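You operate a simulated robot arm through the tools that you are given. There is no shell and no other tool. Be economical: measure what you need, move in short steps, check, and stop when the job is done.

The job below is to be done with a simulated robot arm. You get a single attempt, and the scene is never put back.

## Task
Try the white battery in the lantern till the pink timer runs out.
Fine: the lantern on the table; shade back on, lit, timer wound to 10; switch off once the timer is on 0.

It is judged by the outcome, as a careful person would: the job done as asked, and still so three seconds after it is handed in. It fails if anything else is knocked over, pushed out of place, dropped, spilled or broken.

## Robot
A 6-joint arm with a two-finger parallel gripper, fixed in place. Base frame: the origin is at the foot of the arm, x ahead of it, y to its left, z up. Units: m, degrees, N and s.
With the tool pointing down near the work surface it reaches from about 0.34 to 0.76 m from the base axis. Its first joint turns from -66.0 to 66.0 degrees. Payload 2.45 kg.
Tool frame: the origin (TCP) lies between the finger pads and is the grasp point; the fingertips stand 0.024 m ahead of it; z points along the fingers, y is the line along which they close. Largest opening 0.068 m; finger width 0.017, thickness 0.01; the body of the gripper, 0.04 by 0.07 m, starts 0.041 m behind the TCP.
Orientation is that of the tool frame in the base frame, as [roll, pitch, yaw] about the fixed x, y, z axes, in that order (R = Rz(yaw) Ry(pitch) Rx(roll)). With the fingers straight down and closing along the base's y, the tool's x points along the base's -x, its y along +y and its z along -z.

## Interface
- The arm moves only by the tool arm_command. Its argument "rows" is a list that holds one entry, the list of rows, each a list of 6 numbers: the shift along the tool's x, y, z in m, then the turn, a rotation vector about the tool's x, y, z in rad. In form: [[[x, y, z, ax, ay, az], ...]]. A call has 1 to 12 rows; each row shifts and turns the commanded pose from where the row before left it, along the tool's axes as they then stand. "claw" is the finger opening in m, from 0 to 0.068, set as the call begins (left out, the last holds). Each row takes 0.2 s and may step no farther than 0.05 m and 8.6 degrees from the row before; otherwise, or with a gripper value out of range, the whole call is refused. A pose out of reach is approached as far as the arm can. The call stops where the force on the tool passes 40 N (or 10 N more than at its start, if that is more) or the arm is blocked; 0.2 s more then pass. Each finger travels about 0.108 m/s and halts on what it meets, pressing with about 26 N; the grip force reading is that of the motor and also rises with nothing between the fingers. The clock runs only during rows and for 0.2 s after the last one: add rows that do not move to give the fingers time. It gives the time, the measured TCP pose, the force on the tool (base axes), the opening and the grip force at its end, in the units of the frame above (readings bear some noise).
- Cameras (640 x 400 px; columns grow to the right, rows downward): "scene" is fixed at [0.1779, 0.4276, 1.4603]; the picture's right is [-0.63, -0.77, 0.00], its down [-0.49, 0.40, -0.77] and it looks along [0.60, -0.49, -0.64] (base axes); focal length 330 px, centre (320, 200). "wrist" rides on the gripper at [0.084, 0.011, -0.075] in the tool frame; the picture's right is [-0.13, 0.99, 0.00], its down [-0.60, -0.08, -0.79] and it looks along [-0.79, -0.10, 0.61] (tool axes); focal length 251 px, centre (320, 200). There is no depth. A picture from a camera that has moved, and an enlarged one, comes with that camera's place and axes in the base frame and with its lens.
- capture(camera): a new picture of that camera. It takes no simulated time.
- enlarge(camera, box): a new picture of the part [left, top, right, bottom] of that camera's present view, enlarged. It takes no simulated time.
- hand_in(): hands the job in; it is judged then, once.

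Work in short steps. Places have to be worked out from the pictures, the camera data and where the tool is seen: move nearer, look again, correct. Check each grasp and each placing, and mend what went wrong. You have 120 turns and 68 pictures in all, those below and enlarged ones among them. Open the gripper and draw the arm clear of the work before you hand the job in, unless the task says otherwise; then end with one line.

The tools are called after ">>>" as name(argument=value, ...) on one line, values as JSON. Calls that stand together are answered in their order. arm_command: Moves the arm, as the interface text tells. Its arguments: {"type":"object","properties":{"rows":{"type":"array"},"claw":{"type":"number"}},"required":["rows"]} The other tools are called the same way: capture (camera) takes a picture; enlarge (camera, box) takes an enlarged picture of a part of a camera's view; hand_in () hands the job in.

At the start:

```text
time_s: 0.0
ee_pos: [0.4354, 0.0221, 1.184]
tool_rot: [179.9, 0.0, -179.9]
force: [0.5, -0.4, 1.7]
width: 0.0681
grip_force: 0.0
```

scene: 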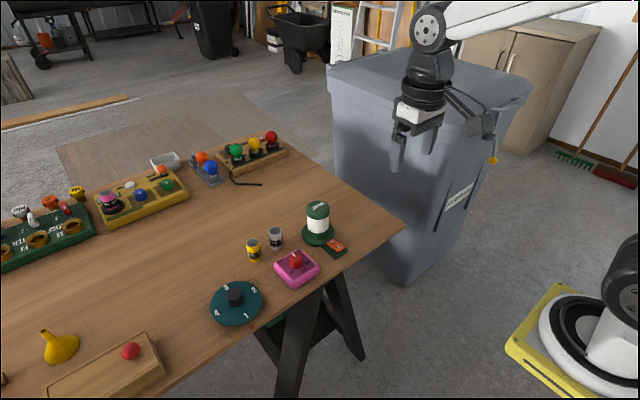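
wrist: 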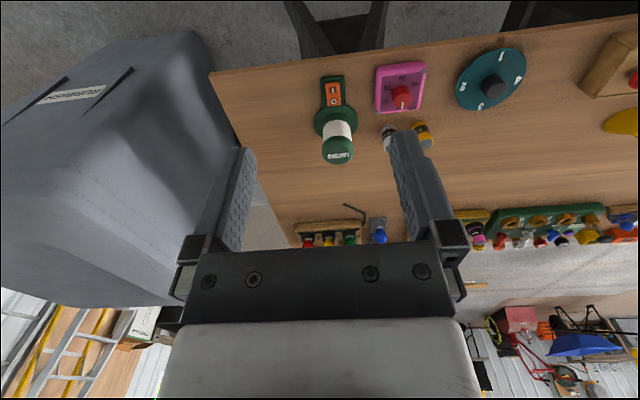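

I start by looking closer at the lantern, the batteries and the timer.

>>> enlarge(camera="scene", box=[200, 180, 360, 340])

>>> enlarge(camera="wrist", box=[290, 40, 450, 180])

```text
2.50 times, centred on (280, 260) of scene
camera zoom: at [0.1779, 0.4276, 1.4603], right [-0.63, -0.77, 0.0], down [-0.49, 0.4, -0.77], along [0.6, -0.49, -0.64], focal length 825 px, centre (420, 50)
```

zoom: 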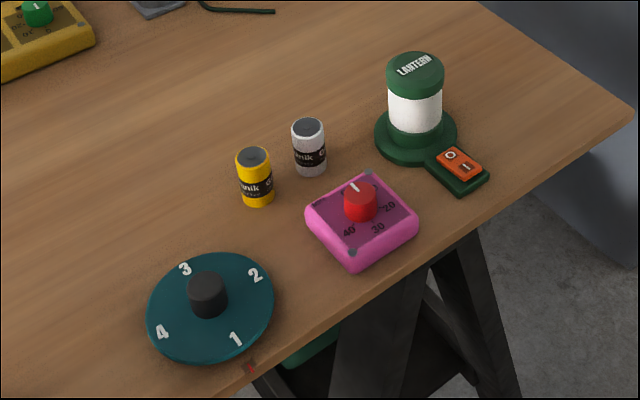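

```text
2.86 times, centred on (370, 110) of wrist
camera zoom: at [0.3531, 0.0328, 1.2596], right [0.13, 0.99, 0.0], down [0.6, -0.08, 0.79], along [0.79, -0.1, -0.61], focal length 718 px, centre (177, 457)
```

zoom: 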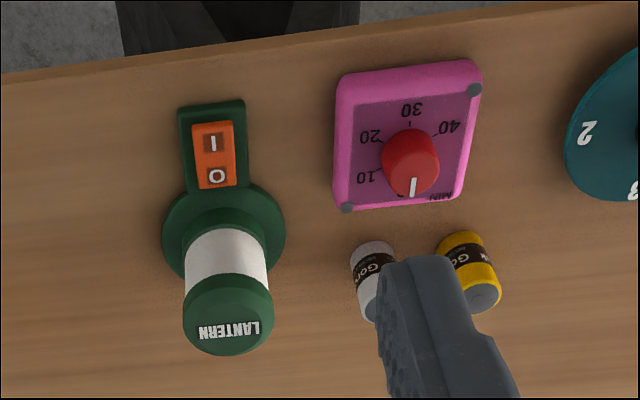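

The lantern axis looks to be about (0.677, 0.026) with its top at z≈0.905. The rocker is at x 0.596 (I) to 0.619 (O), the white battery near (0.72, 0.133), and the timer in front of it. I move above and in front of the lantern for a closer look.

>>> arm_command(rows=[[[-0.025, 0.004, 0.03, 0, 0, 0], [-0.025, 0.004, 0.03, 0, 0, 0], [-0.025, 0.004, 0.03, 0, 0, 0], [-0.025, 0.004, 0.03, 0, 0, 0]]], claw=0.068)

>>> capture(camera="wrist")

```text
time_s: 1.0
ee_pos: [0.5355, 0.038, 1.0608]
tool_rot: [179.9, -0.1, -180.0]
force: [0.8, 0.0, 0.8]
width: 0.0676
grip_force: 0.0
```

```text
63 pictures are left
camera wrist: at [0.4536, 0.0487, 1.1376], right [0.13, 0.99, 0.0], down [0.6, -0.08, 0.79], along [0.79, -0.1, -0.61], focal length 251 px, centre (320, 200)
```

wrist: 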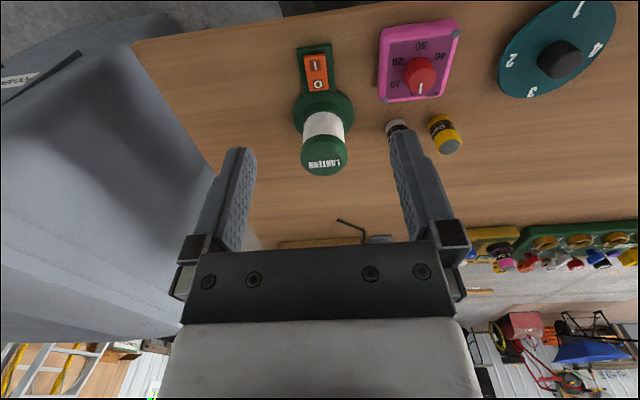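

The lantern and timer are in view now. I enlarge that part to refine the geometry.

>>> enlarge(camera="wrist", box=[280, 10, 480, 180])

```text
2.35 times, centred on (380, 95) of wrist
camera zoom: at [0.4536, 0.0487, 1.1376], right [0.13, 0.99, 0.0], down [0.6, -0.08, 0.79], along [0.79, -0.1, -0.61], focal length 592 px, centre (179, 447)
```

zoom: 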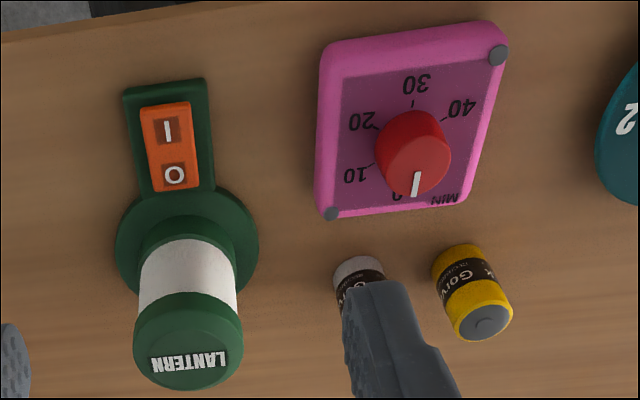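

Refined lantern axis is about (0.671, 0.0265). I move to straddle above its cap, with fingertips just over the top, and check alignment.

>>> arm_command(rows=[[[-0.045, -0.004, 0.02, 0, 0, 0], [-0.045, -0.004, 0.03, 0, 0, 0], [-0.0455, -0.0035, 0.03, 0, 0, 0], [0, 0, 0.025, 0, 0, 0], [0, 0, 0, 0, 0, 0]]])

>>> capture(camera="wrist")

>>> enlarge(camera="scene", box=[220, 130, 400, 290])

```text
refused: row 2 steps farther than a row can; nothing moved
```

```text
61 pictures are left
camera wrist: at [0.4536, 0.0487, 1.1376], right [0.13, 0.99, 0.0], down [0.6, -0.08, 0.79], along [0.79, -0.1, -0.61], focal length 251 px, centre (320, 200)
```

wrist: 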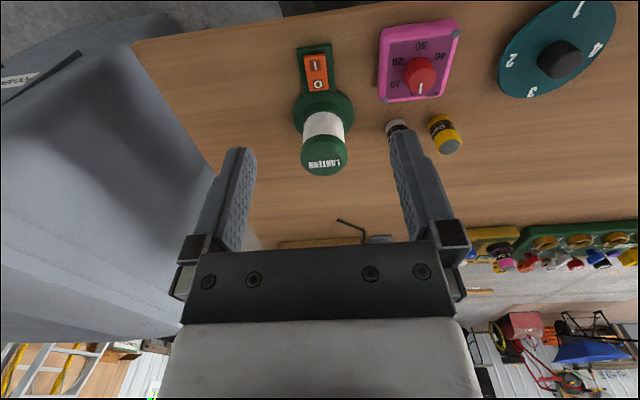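

```text
2.50 times, centred on (310, 210) of scene
camera zoom: at [0.1779, 0.4276, 1.4603], right [-0.63, -0.77, 0.0], down [-0.49, 0.4, -0.77], along [0.6, -0.49, -0.64], focal length 825 px, centre (345, 175)
```

zoom: 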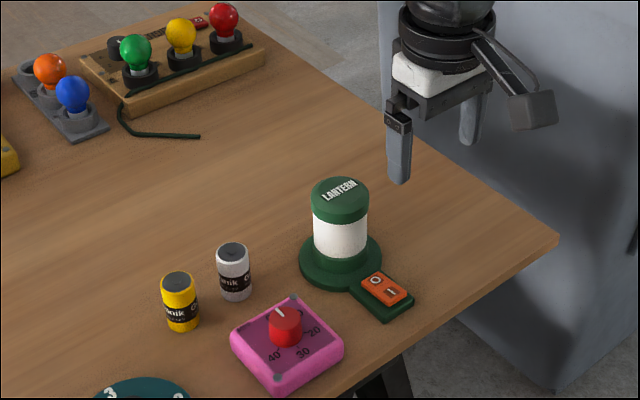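

One row was too long, so nothing moved. I repeat it with smaller steps.

>>> arm_command(rows=[[[-0.034, -0.003, 0.02, 0, 0, 0], [-0.034, -0.003, 0.02, 0, 0, 0], [-0.034, -0.003, 0.02, 0, 0, 0], [-0.0335, -0.0025, 0.02, 0, 0, 0], [0, 0, 0.025, 0, 0, 0], [0, 0, 0, 0, 0, 0]]])

>>> capture(camera="wrist")

>>> enlarge(camera="scene", box=[220, 130, 400, 290])

```text
time_s: 2.4
ee_pos: [0.669, 0.0276, 0.9599]
tool_rot: [-180.0, 0.0, 180.0]
force: [0.8, -0.3, -0.4]
width: 0.0683
grip_force: 0.1
```

```text
59 pictures are left
camera wrist: at [0.5881, 0.0368, 1.0369], right [0.13, 0.99, 0.0], down [0.6, -0.08, 0.79], along [0.79, -0.1, -0.61], focal length 251 px, centre (320, 200)
```

wrist: 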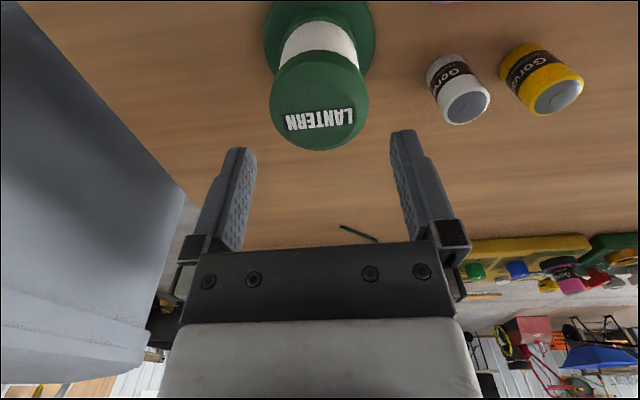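

```text
2.50 times, centred on (310, 210) of scene
camera zoom: at [0.1779, 0.4276, 1.4603], right [-0.63, -0.77, 0.0], down [-0.49, 0.4, -0.77], along [0.6, -0.49, -0.64], focal length 825 px, centre (345, 175)
```

zoom: 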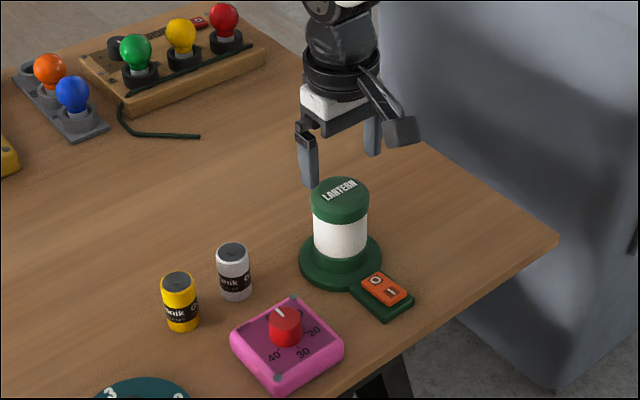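

Re-estimating with the new views: cap centre (0.675, 0.026), top z≈0.906. The white battery is at (0.714, 0.137) with its top at 0.86. I centre over the cap and go down with the gripper open.

>>> arm_command(rows=[[[-0.006, -0.0016, 0.02, 0, 0, 0], [0, 0, 0.02, 0, 0, 0], [0, 0, 0.02, 0, 0, 0], [0, 0, 0.02, 0, 0, 0], [0, 0, 0, 0, 0, 0]]])

>>> enlarge(camera="scene", box=[260, 160, 380, 270])

>>> capture(camera="wrist")

```text
time_s: 3.6
ee_pos: [0.6767, 0.0248, 0.879]
tool_rot: [-179.9, 0.0, -180.0]
force: [-0.7, -0.1, -0.5]
width: 0.068
grip_force: 0.1
```

```text
3.64 times, centred on (320, 215) of scene
camera zoom: at [0.1779, 0.4276, 1.4603], right [-0.63, -0.77, 0.0], down [-0.49, 0.4, -0.77], along [0.6, -0.49, -0.64], focal length 1200 px, centre (320, 146)
```

zoom: 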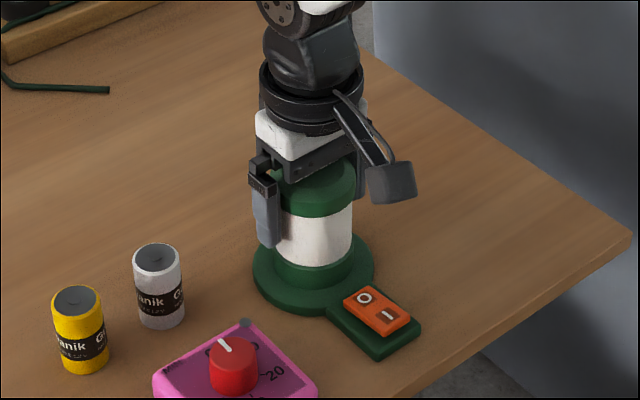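

```text
56 pictures are left
camera wrist: at [0.5944, 0.0351, 0.9553], right [0.13, 0.99, 0.0], down [0.6, -0.08, 0.79], along [0.79, -0.1, -0.61], focal length 251 px, centre (320, 200)
```

wrist: 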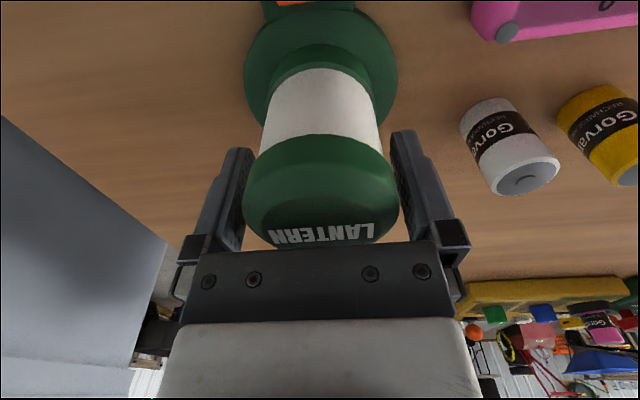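

The fingers straddle the cap and shade with no contact. I close on it.

>>> arm_command(rows=[[[0, 0, 0, 0, 0, 0], [0, 0, 0, 0, 0, 0], [0, 0, 0, 0, 0, 0]]], claw=0.045)

```text
time_s: 4.4
ee_pos: [0.6758, 0.0242, 0.8801]
tool_rot: [179.9, 0.0, -180.0]
force: [-0.8, 0.6, 0.8]
width: 0.0602
grip_force: 26.7
```

Gripped at 0.060 width with little side force. I lift slowly to see whether the shade comes free.

>>> arm_command(rows=[[[0, 0, -0.005, 0, 0, 0], [0, 0, -0.01, 0, 0, 0], [0, 0, -0.01, 0, 0, 0], [0, 0, 0, 0, 0, 0]]])

>>> enlarge(camera="scene", box=[260, 160, 380, 270])

```text
time_s: 5.4
ee_pos: [0.6769, 0.0247, 0.9044]
tool_rot: [-180.0, 0.0, -180.0]
force: [0.6, 0.0, -0.7]
width: 0.0606
grip_force: 26.5
```

```text
3.64 times, centred on (320, 215) of scene
camera zoom: at [0.1779, 0.4276, 1.4603], right [-0.63, -0.77, 0.0], down [-0.49, 0.4, -0.77], along [0.6, -0.49, -0.64], focal length 1200 px, centre (320, 146)
```

zoom: 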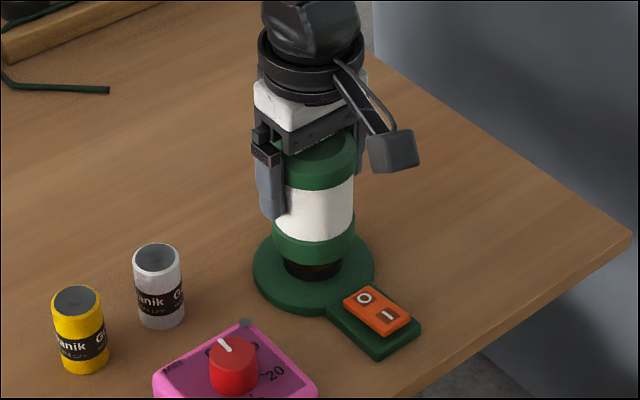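

The whole shade, cap and collar included, lifts off and shows the socket beneath. I lift it well clear and then look into the lantern base.

>>> arm_command(rows=[[[0, 0, -0.03, 0, 0, 0], [0, 0, -0.03, 0, 0, 0], [0, 0, -0.03, 0, 0, 0], [0, -0.03, 0, 0, 0, 0], [0, -0.03, 0, 0, 0, 0], [0, -0.03, 0, 0, 0, 0], [0, -0.025, 0, 0, 0, 0], [0, 0, 0, 0, 0, 0]]])

>>> enlarge(camera="scene", box=[240, 120, 420, 280])

>>> capture(camera="wrist")

```text
time_s: 7.2
ee_pos: [0.6771, -0.0883, 0.994]
tool_rot: [180.0, 0.0, 179.9]
force: [0.2, -1.2, -1.0]
width: 0.0605
grip_force: 26.3
```

```text
2.50 times, centred on (330, 200) of scene
camera zoom: at [0.178, 0.4275, 1.4603], right [-0.63, -0.77, 0.0], down [-0.49, 0.4, -0.77], along [0.6, -0.49, -0.64], focal length 825 px, centre (295, 200)
```

zoom: 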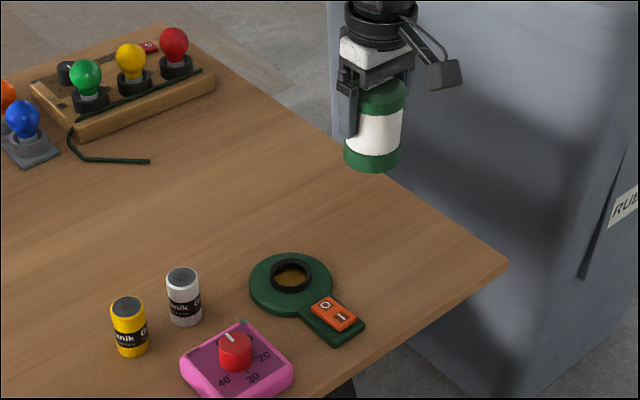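

```text
53 pictures are left
camera wrist: at [0.5948, -0.0775, 1.0691], right [0.13, 0.99, 0.0], down [0.6, -0.08, 0.79], along [0.79, -0.1, -0.61], focal length 251 px, centre (320, 200)
```

wrist: 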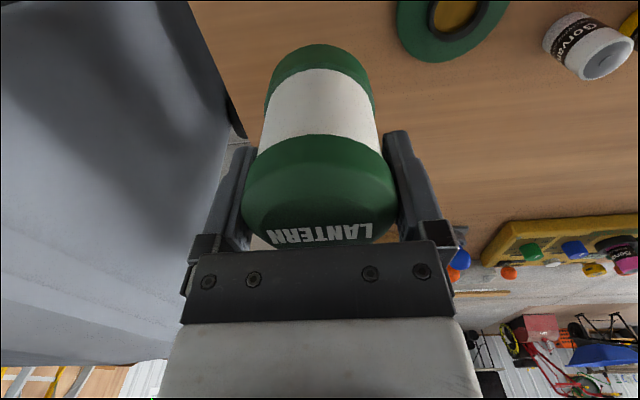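

The base shows an empty, ringed socket, and bare table lies below the shade at (0.677, -0.088). I lower the shade to the table there.

>>> arm_command(rows=[[[0, 0, 0.04, 0, 0, 0], [0, 0, 0.04, 0, 0, 0], [0, 0, 0.025, 0, 0, 0], [0, 0, 0.006, 0, 0, 0], [0, 0, 0, 0, 0, 0]]])

>>> enlarge(camera="scene", box=[280, 150, 420, 270])

```text
time_s: 8.4
ee_pos: [0.678, -0.089, 0.8819]
tool_rot: [179.9, 0.1, 179.9]
force: [0.0, 1.0, -1.1]
width: 0.0605
grip_force: 25.9
```

```text
3.33 times, centred on (350, 210) of scene
camera zoom: at [0.1779, 0.4276, 1.4603], right [-0.63, -0.77, 0.0], down [-0.49, 0.4, -0.77], along [0.6, -0.49, -0.64], focal length 1100 px, centre (220, 167)
```

zoom: 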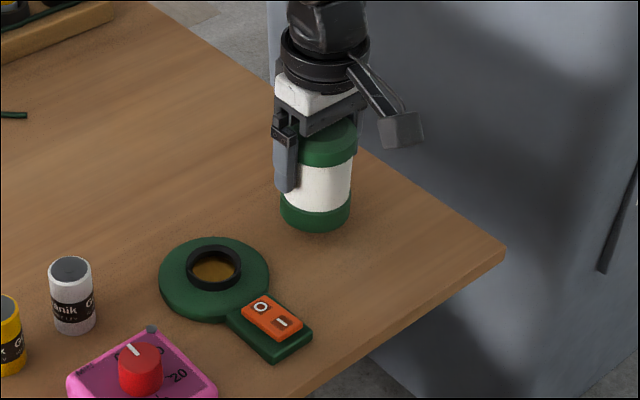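

The shade hangs just above the table. I lower it in 2–3 mm steps until the force shows contact.

>>> arm_command(rows=[[[0, 0, 0.003, 0, 0, 0], [0, 0, 0.002, 0, 0, 0], [0, 0, 0.002, 0, 0, 0], [0, 0, 0.002, 0, 0, 0]]])

```text
time_s: 9.4
ee_pos: [0.6761, -0.0901, 0.8732]
tool_rot: [180.0, 0.0, 180.0]
force: [-1.4, -0.7, -1.3]
width: 0.0606
grip_force: 25.7
```

>>> arm_command(rows=[[[0, 0, 0.002, 0, 0, 0], [0, 0, 0.002, 0, 0, 0], [0, 0, 0.001, 0, 0, 0]]])

>>> enlarge(camera="scene", box=[320, 170, 380, 240])

```text
time_s: 10.2
ee_pos: [0.6753, -0.0911, 0.8681]
tool_rot: [-180.0, 0.0, 180.0]
force: [0.5, 0.0, -0.4]
width: 0.0603
grip_force: 26.2
```

```text
5.71 times, centred on (350, 205) of scene
camera zoom: at [0.1779, 0.4276, 1.4603], right [-0.63, -0.77, 0.0], down [-0.49, 0.4, -0.77], along [0.6, -0.49, -0.64], focal length 1885 px, centre (149, 171)
```

zoom: 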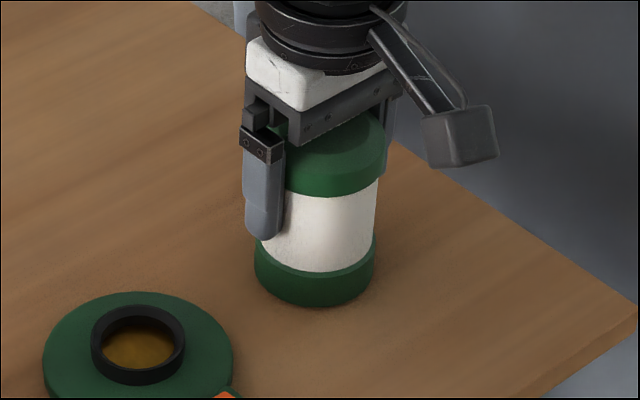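

No contact yet, and the picture puts the shade's bottom a few mm above the table. I continue down in small steps.

>>> arm_command(rows=[[[0, 0, 0.0015, 0, 0, 0], [0, 0, 0.0015, 0, 0, 0], [0, 0, 0, 0, 0, 0]]])

```text
time_s: 11.0
ee_pos: [0.6775, -0.0899, 0.8651]
tool_rot: [180.0, 0.0, 180.0]
force: [0.5, 0.3, -0.9]
width: 0.0606
grip_force: 26.2
```

>>> arm_command(rows=[[[0, 0, 0.0015, 0, 0, 0], [0, 0, 0.0015, 0, 0, 0], [0, 0, 0, 0, 0, 0]]])

```text
time_s: 11.8
ee_pos: [0.6777, -0.0903, 0.8656]
tool_rot: [179.9, 0.3, 180.0]
force: [-6.1, -1.4, 21.7]
width: 0.0607
grip_force: 25.4
```

The table is touched (21.7 N). I ease up 2.5 mm to relieve the push and then open.

>>> arm_command(rows=[[[0, 0, -0.0025, 0, 0, 0], [0, 0, 0, 0, 0, 0]]])

>>> arm_command(rows=[[[0, 0, 0, 0, 0, 0], [0, 0, 0, 0, 0, 0]]], claw=0.068)

>>> arm_command(rows=[[[0, 0, -0.03, 0, 0, 0], [0, 0, -0.04, 0, 0, 0], [0, 0, -0.04, 0, 0, 0], [0, 0, 0, 0, 0, 0]]])

>>> enlarge(camera="scene", box=[220, 140, 400, 300])

```text
time_s: 12.4
ee_pos: [0.6763, -0.0901, 0.8645]
tool_rot: [-180.0, 0.0, -180.0]
force: [2.9, -0.2, 4.9]
width: 0.0601
grip_force: 25.7
```

```text
time_s: 13.0
ee_pos: [0.6759, -0.0904, 0.8656]
tool_rot: [-180.0, -0.2, -180.0]
force: [1.0, -0.5, 0.1]
width: 0.0681
grip_force: 0.0
```

```text
time_s: 14.0
ee_pos: [0.6761, -0.0907, 0.9749]
tool_rot: [-180.0, 0.0, -180.0]
force: [0.2, -0.1, 0.1]
width: 0.0678
grip_force: 0.1
```

```text
2.50 times, centred on (310, 220) of scene
camera zoom: at [0.1779, 0.4276, 1.4603], right [-0.63, -0.77, 0.0], down [-0.49, 0.4, -0.77], along [0.6, -0.49, -0.64], focal length 825 px, centre (345, 150)
```

zoom: 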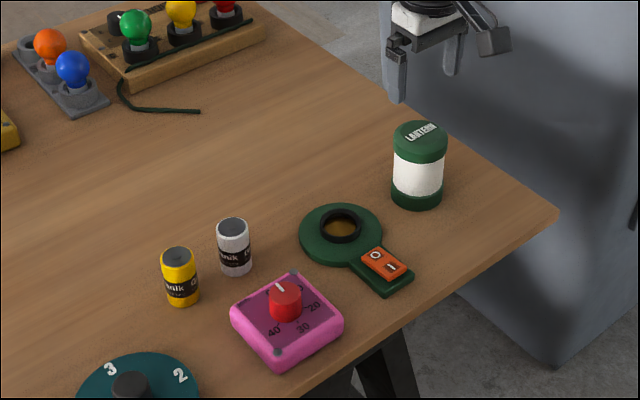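

The shade stands upright on the table. I pull back and look at the white battery and the socket from above.

>>> arm_command(rows=[[[0.015, 0.04, -0.01, 0, 0, 0], [0.015, 0.04, -0.01, 0, 0, 0], [0.015, 0.04, -0.01, 0, 0, 0], [0.015, 0.04, 0, 0, 0, 0], [0, 0.02, 0, 0, 0, 0], [0, 0, 0, 0, 0, 0]]])

>>> capture(camera="wrist")

```text
time_s: 15.4
ee_pos: [0.6165, 0.0891, 1.0036]
tool_rot: [180.0, 0.0, 179.9]
force: [-1.0, 0.1, 0.1]
width: 0.068
grip_force: 0.1
```

```text
49 pictures are left
camera wrist: at [0.535, 0.1008, 1.0802], right [0.13, 0.99, 0.0], down [0.6, -0.08, 0.79], along [0.79, -0.1, -0.61], focal length 251 px, centre (320, 200)
```

wrist: 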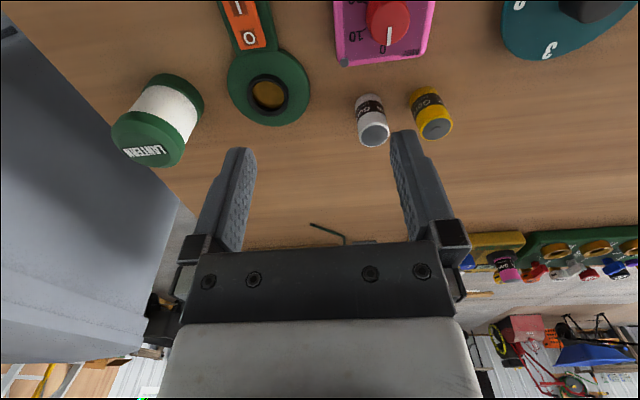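

>>> enlarge(camera="wrist", box=[335, 75, 475, 160])

>>> enlarge(camera="wrist", box=[215, 40, 325, 130])

>>> enlarge(camera="scene", box=[235, 215, 345, 280])

```text
4.57 times, centred on (405, 118) of wrist
camera zoom: at [0.535, 0.1008, 1.0802], right [0.13, 0.99, 0.0], down [0.6, -0.08, 0.79], along [0.79, -0.1, -0.61], focal length 1149 px, centre (-69, 577)
```

zoom: 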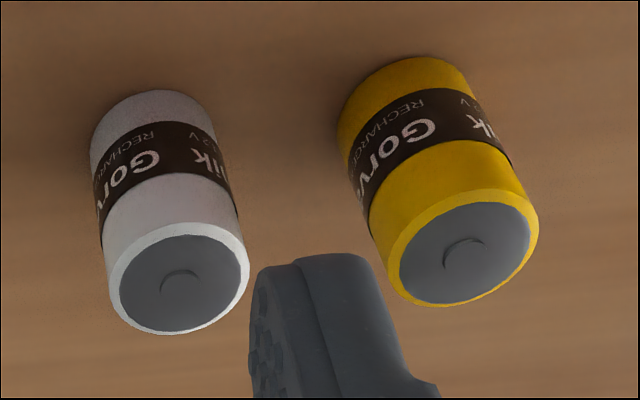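

```text
4.44 times, centred on (270, 85) of wrist
camera zoom: at [0.535, 0.1008, 1.0802], right [0.13, 0.99, 0.0], down [0.6, -0.08, 0.79], along [0.79, -0.1, -0.61], focal length 1118 px, centre (542, 711)
```

zoom: 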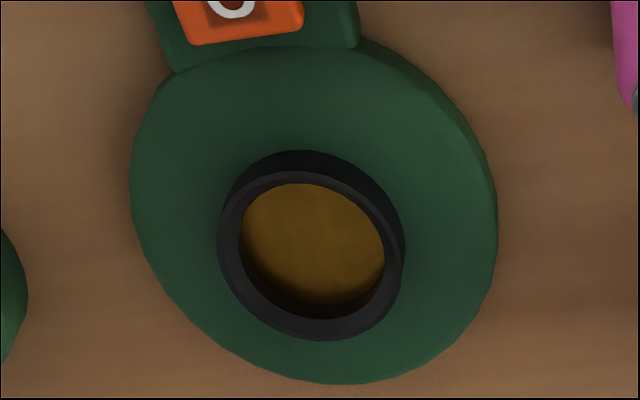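

```text
5.82 times, centred on (290, 248) of scene
camera zoom: at [0.1779, 0.4276, 1.4603], right [-0.63, -0.77, 0.0], down [-0.49, 0.4, -0.77], along [0.6, -0.49, -0.64], focal length 1919 px, centre (494, -76)
```

zoom: 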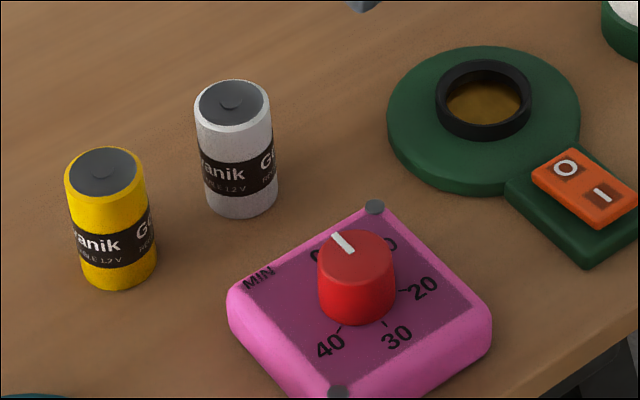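

The white battery stands + up at (0.7135, 0.137), top z≈0.861, diameter 0.033. The socket is at (0.676, 0.0264), rim z≈0.825, with a bore of about 0.037. I move above the battery with the opening at 0.05 so as to clear the yellow one.

>>> arm_command(rows=[[[-0.0323, 0.016, 0.0245, 0, 0, 0], [-0.0323, 0.016, 0.0245, 0, 0, 0], [-0.0324, 0.016, 0.0245, 0, 0, 0], [0, 0, 0, 0, 0, 0]]], claw=0.05)

>>> enlarge(camera="scene", box=[220, 170, 330, 270])

>>> capture(camera="wrist")

```text
time_s: 16.4
ee_pos: [0.7143, 0.1375, 0.9317]
tool_rot: [-179.9, 0.0, -180.0]
force: [-0.4, -0.1, -0.3]
width: 0.0497
grip_force: 0.0
```

```text
4.00 times, centred on (275, 220) of scene
camera zoom: at [0.1779, 0.4276, 1.4603], right [-0.63, -0.77, 0.0], down [-0.49, 0.4, -0.77], along [0.6, -0.49, -0.64], focal length 1319 px, centre (500, 120)
```

zoom: 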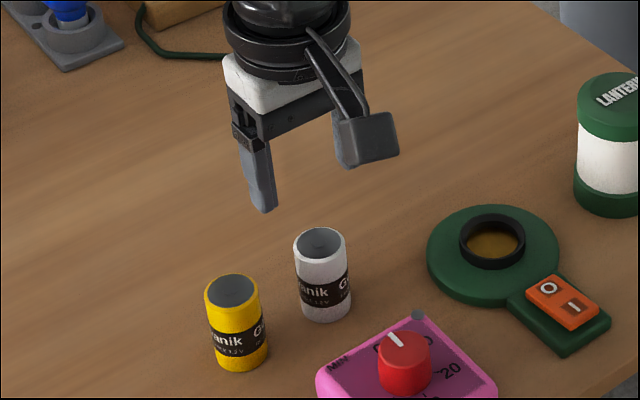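

```text
44 pictures are left
camera wrist: at [0.6325, 0.1489, 1.0081], right [0.13, 0.99, 0.0], down [0.6, -0.08, 0.79], along [0.79, -0.1, -0.61], focal length 251 px, centre (320, 200)
```

wrist: 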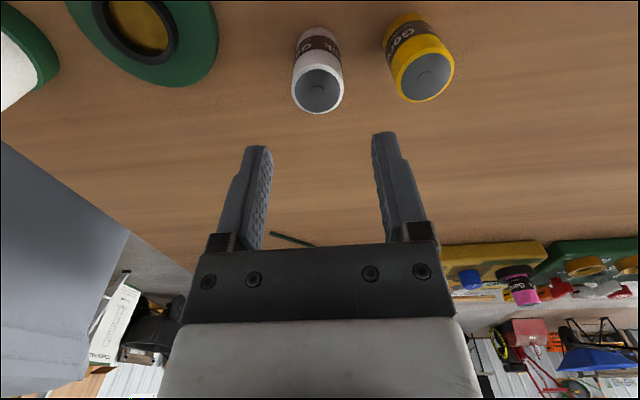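

The new view gives the battery at (0.7135, 0.1377), right under the TCP. I descend to z 0.85 and then close.

>>> arm_command(rows=[[[0.0005, 0, 0.03, 0, 0, 0], [0, 0, 0.03, 0, 0, 0], [0, 0, 0.022, 0, 0, 0], [0, 0, 0, 0, 0, 0]]])

>>> arm_command(rows=[[[0, 0, 0, 0, 0, 0], [0, 0, 0, 0, 0, 0]]], claw=0.025)

>>> arm_command(rows=[[[0, 0, -0.02, 0, 0, 0], [0, 0, -0.03, 0, 0, 0], [0, 0, 0, 0, 0, 0]]])

>>> enlarge(camera="scene", box=[220, 170, 330, 270])

>>> capture(camera="wrist")

```text
time_s: 17.4
ee_pos: [0.7138, 0.1387, 0.8479]
tool_rot: [180.0, 0.0, -179.9]
force: [-0.9, 0.4, -0.5]
width: 0.0501
grip_force: 0.1
```

```text
time_s: 18.0
ee_pos: [0.7144, 0.1381, 0.8476]
tool_rot: [180.0, 0.0, 179.9]
force: [-0.3, -0.4, -0.2]
width: 0.0324
grip_force: 26.3
```

```text
time_s: 18.8
ee_pos: [0.7127, 0.1391, 0.8992]
tool_rot: [179.9, 0.1, -179.9]
force: [0.6, 0.4, -0.4]
width: 0.0323
grip_force: 26.2
```

```text
4.00 times, centred on (275, 220) of scene
camera zoom: at [0.178, 0.4276, 1.4603], right [-0.63, -0.77, 0.0], down [-0.49, 0.4, -0.77], along [0.6, -0.49, -0.64], focal length 1319 px, centre (500, 120)
```

zoom: 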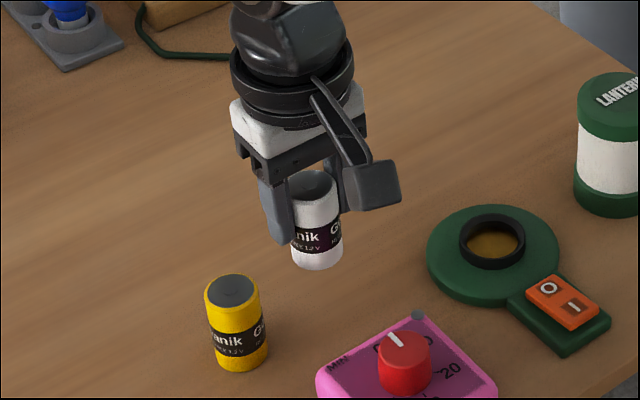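

```text
42 pictures are left
camera wrist: at [0.633, 0.1491, 0.9751], right [0.13, 0.99, 0.0], down [0.6, -0.08, 0.79], along [0.79, -0.1, -0.61], focal length 251 px, centre (320, 200)
```

wrist: 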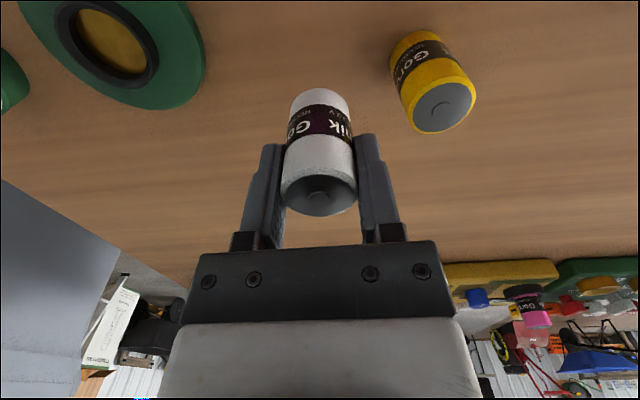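

The battery is held (0.0324) and upright. I carry it over the socket and check alignment before lowering.

>>> arm_command(rows=[[[0.0093, -0.028, 0, 0, 0, 0], [0.0093, -0.028, 0, 0, 0, 0], [0.0093, -0.028, 0, 0, 0, 0], [0.0093, -0.0275, 0, 0, 0, 0], [0, 0, 0.015, 0, 0, 0], [0, 0, 0, 0, 0, 0]]])

>>> enlarge(camera="scene", box=[280, 190, 360, 260])

>>> enlarge(camera="wrist", box=[230, 20, 410, 230])

```text
time_s: 20.2
ee_pos: [0.676, 0.0261, 0.8828]
tool_rot: [180.0, 0.1, -180.0]
force: [0.2, 0.3, -1.6]
width: 0.0322
grip_force: 25.8
```

```text
5.71 times, centred on (320, 225) of scene
camera zoom: at [0.178, 0.4276, 1.4603], right [-0.63, -0.77, 0.0], down [-0.49, 0.4, -0.77], along [0.6, -0.49, -0.64], focal length 1885 px, centre (320, 57)
```

zoom: 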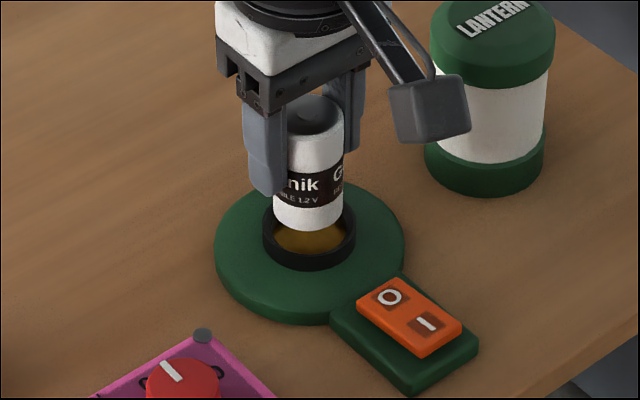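

```text
1.90 times, centred on (320, 125) of wrist
camera zoom: at [0.5943, 0.0367, 0.9594], right [0.13, 0.99, 0.0], down [0.6, -0.08, 0.79], along [0.79, -0.1, -0.61], focal length 479 px, centre (320, 343)
```

zoom: 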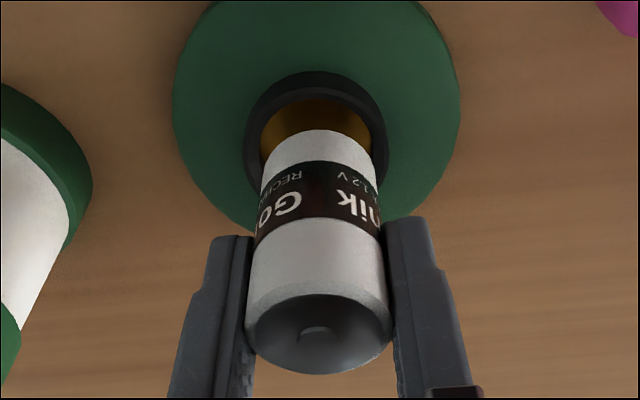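

The battery is nearly concentric, and the pictures suggest a nudge of about 1 mm toward -y. I shift slightly and lower toward the rim.

>>> arm_command(rows=[[[-0.0005, -0.0008, 0.005, 0, 0, 0], [0, 0, 0.004, 0, 0, 0], [0, 0, 0, 0, 0, 0]]])

>>> enlarge(camera="scene", box=[290, 205, 340, 255])

>>> enlarge(camera="wrist", box=[270, 30, 370, 130])

```text
time_s: 21.0
ee_pos: [0.6768, 0.0254, 0.8738]
tool_rot: [179.9, 0.1, -179.9]
force: [0.5, -0.5, -2.3]
width: 0.0321
grip_force: 26.2
```

```text
8.00 times, centred on (315, 230) of scene
camera zoom: at [0.178, 0.4276, 1.4603], right [-0.63, -0.77, 0.0], down [-0.49, 0.4, -0.77], along [0.6, -0.49, -0.64], focal length 2639 px, centre (360, -40)
```

zoom: 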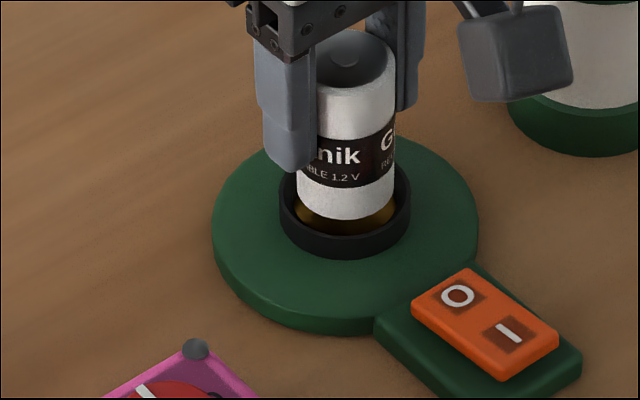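

```text
4.00 times, centred on (320, 80) of wrist
camera zoom: at [0.5945, 0.0357, 0.9509], right [0.13, 0.99, 0.0], down [0.6, -0.08, 0.79], along [0.79, -0.1, -0.61], focal length 1006 px, centre (320, 680)
```

zoom: 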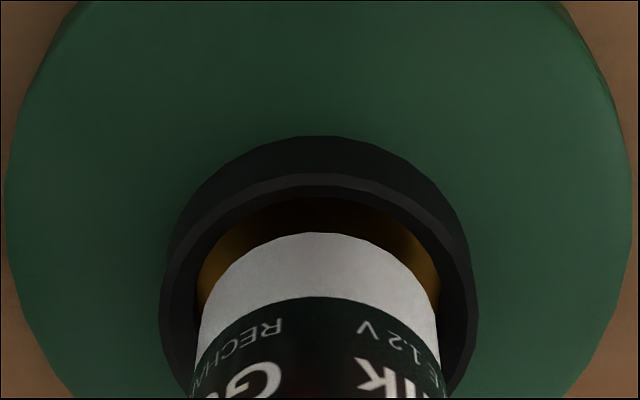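

Both views now show the battery centred in the ring. I lower it slowly into the socket, watching the force.

>>> arm_command(rows=[[[0, 0, 0.004, 0, 0, 0], [0, 0, 0.004, 0, 0, 0], [0, 0, 0.004, 0, 0, 0], [0, 0, 0.003, 0, 0, 0], [0, 0, 0, 0, 0, 0]]])

>>> enlarge(camera="scene", box=[290, 205, 340, 255])

```text
time_s: 22.2
ee_pos: [0.6768, 0.0251, 0.8612]
tool_rot: [179.9, 0.1, 179.9]
force: [-9.3, 0.2, 17.3]
width: 0.032
grip_force: 26.1
```

```text
8.00 times, centred on (315, 230) of scene
camera zoom: at [0.1773, 0.4275, 1.4604], right [-0.63, -0.77, 0.0], down [-0.49, 0.4, -0.77], along [0.6, -0.49, -0.64], focal length 2639 px, centre (360, -40)
```

zoom: 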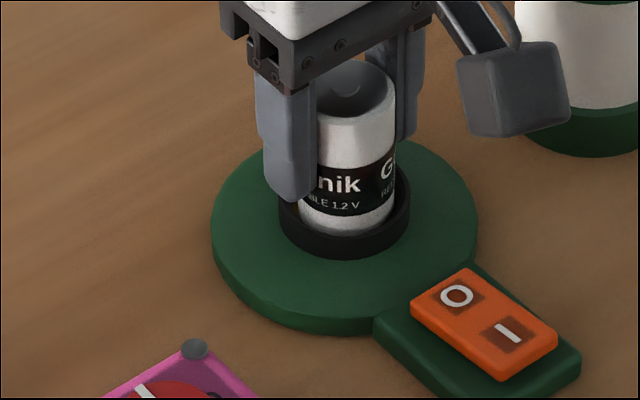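

Contact came at TCP z 0.861 (17 N) with the battery about 9 mm inside the ring, most likely the socket floor. I relieve the push, open slightly, and look.

>>> arm_command(rows=[[[0, 0, -0.0022, 0, 0, 0], [0, 0, 0, 0, 0, 0]]])

>>> arm_command(rows=[[[0, 0, 0, 0, 0, 0], [0, 0, 0, 0, 0, 0]]], claw=0.045)

>>> enlarge(camera="scene", box=[290, 205, 340, 255])

>>> enlarge(camera="wrist", box=[250, 20, 390, 220])

```text
time_s: 22.8
ee_pos: [0.6756, 0.0256, 0.8616]
tool_rot: [179.9, 0.0, 179.9]
force: [1.5, -0.6, -2.8]
width: 0.0323
grip_force: 25.8
```

```text
time_s: 23.4
ee_pos: [0.6763, 0.0255, 0.8623]
tool_rot: [-180.0, 0.0, -180.0]
force: [0.3, -0.6, 0.1]
width: 0.0452
grip_force: 0.1
```

```text
8.00 times, centred on (315, 230) of scene
camera zoom: at [0.1779, 0.4276, 1.4603], right [-0.63, -0.77, 0.0], down [-0.49, 0.4, -0.77], along [0.6, -0.49, -0.64], focal length 2639 px, centre (360, -40)
```

zoom: 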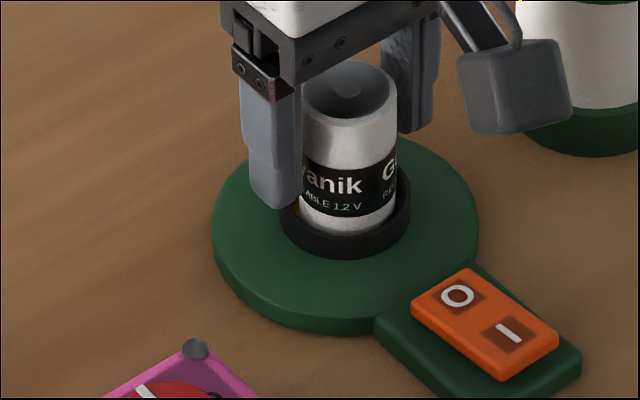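

```text
2.00 times, centred on (320, 120) of wrist
camera zoom: at [0.5939, 0.0359, 0.9387], right [0.13, 0.99, 0.0], down [0.6, -0.08, 0.79], along [0.79, -0.1, -0.61], focal length 503 px, centre (320, 360)
```

zoom: 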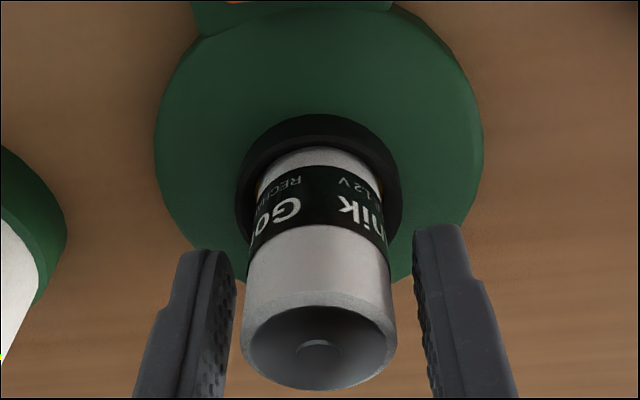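

The battery stands upright in the socket. I back off upward, go over to the shade at (0.676, -0.0905) and regrasp it at the same height as before.

>>> arm_command(rows=[[[0, 0, -0.04, 0, 0, 0], [0, 0, -0.04, 0, 0, 0], [0, 0, -0.03, 0, 0, 0], [0, -0.039, 0, 0, 0, 0], [0, -0.039, 0, 0, 0, 0], [0, -0.038, 0, 0, 0, 0], [0, 0, 0, 0, 0, 0]]], claw=0.068)

>>> arm_command(rows=[[[0, 0, 0.03, 0, 0, 0], [0, 0, 0.03, 0, 0, 0], [0, 0, 0.03, 0, 0, 0], [0, 0, 0.017, 0, 0, 0], [0, 0, 0, 0, 0, 0]]])

```text
time_s: 25.0
ee_pos: [0.6772, -0.0901, 0.9723]
tool_rot: [180.0, 0.0, 180.0]
force: [0.2, -0.1, 0.6]
width: 0.0682
grip_force: 0.1
```

```text
time_s: 26.2
ee_pos: [0.6767, -0.0906, 0.8633]
tool_rot: [-180.0, 0.0, -179.9]
force: [0.1, 0.1, 0.1]
width: 0.0679
grip_force: 0.1
```

In place around the shade with no contact. I grip it, lift it and carry it high above the lantern base.

>>> arm_command(rows=[[[0, 0, 0, 0, 0, 0], [0, 0, 0, 0, 0, 0], [0, 0, 0, 0, 0, 0]]], claw=0.045)

>>> arm_command(rows=[[[0, 0, -0.03, 0, 0, 0], [0, 0, -0.04, 0, 0, 0], [0, 0, -0.04, 0, 0, 0], [0, 0, -0.02, 0, 0, 0], [0, 0.038, 0, 0, 0, 0], [0, 0.039, 0, 0, 0, 0], [0, 0.039, 0, 0, 0, 0], [0, 0, 0, 0, 0, 0]]])

>>> enlarge(camera="scene", box=[260, 140, 370, 260])

>>> capture(camera="wrist")

```text
time_s: 27.0
ee_pos: [0.6775, -0.0899, 0.8646]
tool_rot: [-180.0, -0.1, 179.9]
force: [-0.3, 0.1, 0.3]
width: 0.0606
grip_force: 25.7
```

```text
time_s: 28.8
ee_pos: [0.6765, 0.0263, 0.9944]
tool_rot: [180.0, 0.0, -180.0]
force: [-0.5, 0.2, 0.0]
width: 0.0602
grip_force: 25.8
```

```text
3.33 times, centred on (315, 200) of scene
camera zoom: at [0.1779, 0.4276, 1.4603], right [-0.63, -0.77, 0.0], down [-0.49, 0.4, -0.77], along [0.6, -0.49, -0.64], focal length 1100 px, centre (337, 200)
```

zoom: 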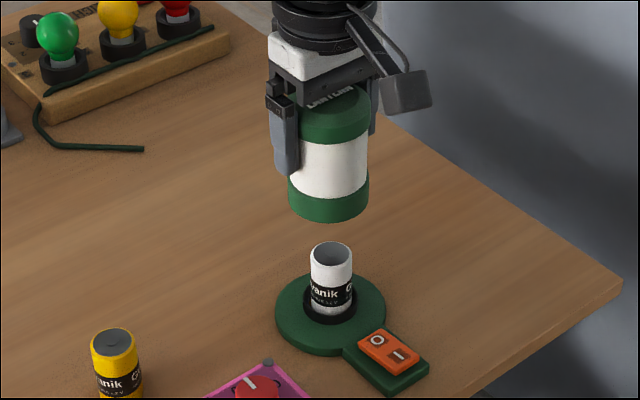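

```text
33 pictures are left
camera wrist: at [0.5956, 0.0371, 1.0706], right [0.13, 0.99, 0.0], down [0.6, -0.08, 0.79], along [0.79, -0.1, -0.61], focal length 251 px, centre (320, 200)
```

wrist: 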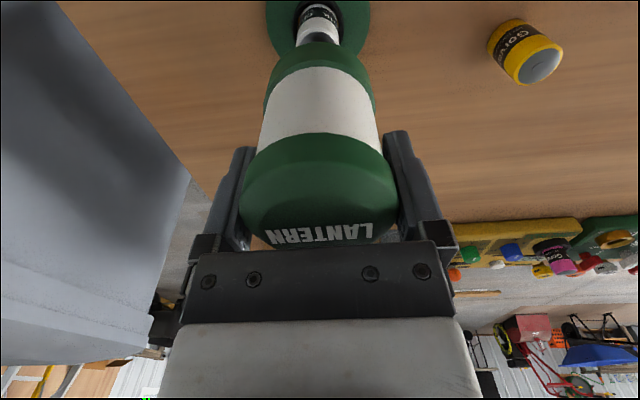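

The shade is directly over the base. The original seat was TCP (0.6763, 0.0245, 0.880), so I nudge y by -1.3 mm and lower, watching for contact.

>>> arm_command(rows=[[[0, -0.0013, 0.03, 0, 0, 0], [0, 0, 0.03, 0, 0, 0], [0, 0, 0.02, 0, 0, 0], [0, 0, 0.015, 0, 0, 0], [0, 0, 0.008, 0, 0, 0], [0, 0, 0, 0, 0, 0]]])

>>> enlarge(camera="scene", box=[280, 180, 350, 260])

```text
time_s: 30.2
ee_pos: [0.6775, 0.0263, 0.8914]
tool_rot: [180.0, -0.1, 180.0]
force: [0.0, -1.4, -1.1]
width: 0.0608
grip_force: 26.1
```

```text
5.00 times, centred on (315, 220) of scene
camera zoom: at [0.1779, 0.4276, 1.4603], right [-0.63, -0.77, 0.0], down [-0.49, 0.4, -0.77], along [0.6, -0.49, -0.64], focal length 1649 px, centre (345, 100)
```

zoom: 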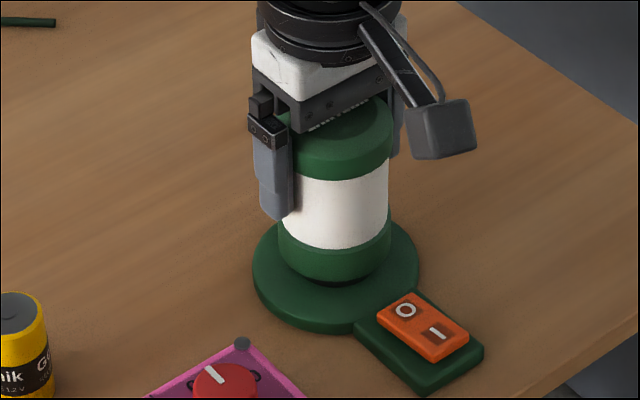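

Coaxial and still without contact. I lower the last ~12 mm in small steps.

>>> arm_command(rows=[[[0, -0.0005, 0.004, 0, 0, 0], [0, 0, 0.003, 0, 0, 0], [0, 0, 0.002, 0, 0, 0], [0, 0, 0.002, 0, 0, 0], [0, 0, 0, 0, 0, 0]]])

```text
time_s: 31.4
ee_pos: [0.6763, 0.0247, 0.8813]
tool_rot: [180.0, 0.0, 180.0]
force: [0.7, 0.1, -1.8]
width: 0.0606
grip_force: 26.0
```

>>> arm_command(rows=[[[0, 0, 0.0015, 0, 0, 0], [0, 0, 0.0015, 0, 0, 0], [0, 0, 0.001, 0, 0, 0], [0, 0, 0, 0, 0, 0]]])

>>> enlarge(camera="scene", box=[280, 180, 350, 260])

```text
time_s: 32.4
ee_pos: [0.6761, 0.023, 0.8788]
tool_rot: [180.0, 0.0, 180.0]
force: [-3.9, 3.0, 8.3]
width: 0.0603
grip_force: 25.7
```

```text
5.00 times, centred on (315, 220) of scene
camera zoom: at [0.1776, 0.4276, 1.4603], right [-0.63, -0.77, 0.0], down [-0.49, 0.4, -0.77], along [0.6, -0.49, -0.64], focal length 1649 px, centre (345, 100)
```

zoom: 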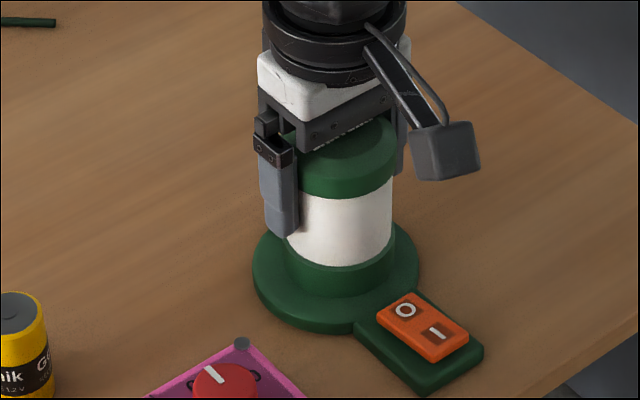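

Contact at z 0.879 with the collar flush on the base, so the shade is seated. I relieve the push, re-centre by 1 mm, and open.

>>> arm_command(rows=[[[0, 0.001, -0.0015, 0, 0, 0], [0, 0, 0, 0, 0, 0]]])

>>> arm_command(rows=[[[0, 0, 0, 0, 0, 0], [0, 0, 0, 0, 0, 0]]], claw=0.068)

>>> arm_command(rows=[[[0, 0, -0.03, 0, 0, 0], [0, 0, -0.04, 0, 0, 0], [0, 0, -0.03, 0, 0, 0], [0.03, 0, 0, 0, 0, 0], [0, 0, 0, 0, 0, 0]]])

>>> enlarge(camera="scene", box=[230, 190, 350, 290])

```text
time_s: 33.0
ee_pos: [0.6767, 0.0244, 0.879]
tool_rot: [-180.0, 0.1, -180.0]
force: [0.5, 0.6, -0.9]
width: 0.0605
grip_force: 26.1
```

```text
time_s: 33.6
ee_pos: [0.676, 0.025, 0.8797]
tool_rot: [-180.0, 0.1, 180.0]
force: [0.6, -0.1, 0.1]
width: 0.068
grip_force: 0.1
```

```text
time_s: 34.8
ee_pos: [0.647, 0.0253, 0.9776]
tool_rot: [-180.0, 0.0, 180.0]
force: [-0.4, -0.1, -0.5]
width: 0.068
grip_force: 0.1
```

```text
4.00 times, centred on (290, 240) of scene
camera zoom: at [0.1779, 0.4276, 1.4603], right [-0.63, -0.77, 0.0], down [-0.49, 0.4, -0.77], along [0.6, -0.49, -0.64], focal length 1319 px, centre (440, 40)
```

zoom: 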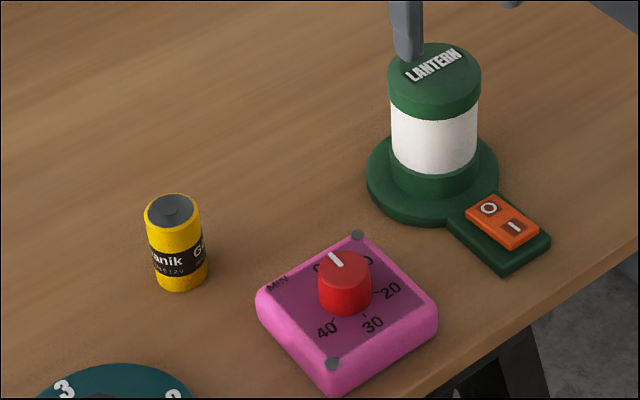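

The shade is back on and the battery is in. Next is the switch: I is at about (0.597, 0.025), O at (0.620, 0.025), top about 0.825. I close the fingers and go above the outer part of I.

>>> arm_command(rows=[[[0.027, 0, 0, 0, 0, 0], [0.026, 0, 0, 0, 0, 0], [0, 0, 0.035, 0, 0, 0], [0, 0, 0.035, 0, 0, 0], [0, 0, 0.03, 0, 0, 0], [0, 0, 0, 0, 0, 0]]], claw=0.0)

>>> enlarge(camera="scene", box=[280, 190, 370, 270])

```text
time_s: 36.2
ee_pos: [0.5943, 0.0258, 0.879]
tool_rot: [179.9, 0.0, -180.0]
force: [-0.1, 0.5, 0.6]
width: 0.0001
grip_force: 23.6
```

```text
5.00 times, centred on (325, 230) of scene
camera zoom: at [0.1779, 0.4276, 1.4603], right [-0.63, -0.77, 0.0], down [-0.49, 0.4, -0.77], along [0.6, -0.49, -0.64], focal length 1649 px, centre (295, 50)
```

zoom: 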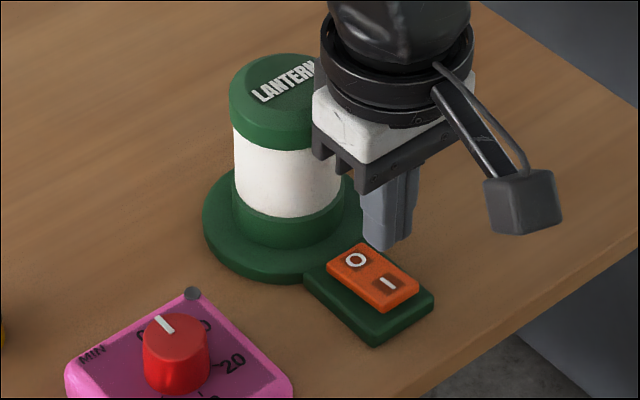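

The closed fingers hang over the I end. I step down and watch for contact.

>>> arm_command(rows=[[[0, 0, 0.01, 0, 0, 0], [0, 0, 0.008, 0, 0, 0], [0, 0, 0.004, 0, 0, 0], [0, 0, 0, 0, 0, 0]]])

>>> enlarge(camera="scene", box=[280, 190, 370, 270])

```text
time_s: 37.2
ee_pos: [0.5939, 0.0252, 0.8562]
tool_rot: [-180.0, 0.0, -179.9]
force: [-0.3, 0.3, 0.5]
width: 0.0
grip_force: 23.5
```

```text
5.00 times, centred on (325, 230) of scene
camera zoom: at [0.1779, 0.4276, 1.4603], right [-0.63, -0.77, 0.0], down [-0.49, 0.4, -0.77], along [0.6, -0.49, -0.64], focal length 1649 px, centre (295, 50)
```

zoom: 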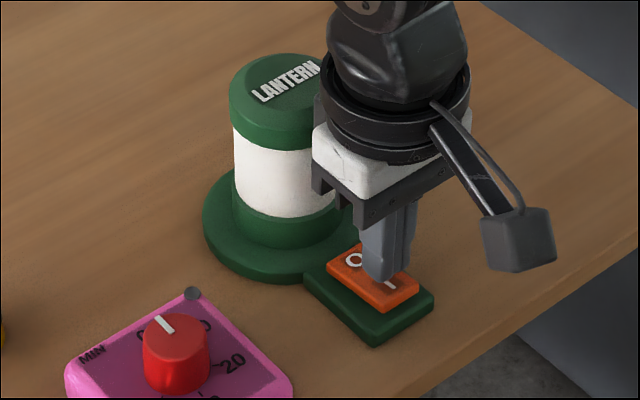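

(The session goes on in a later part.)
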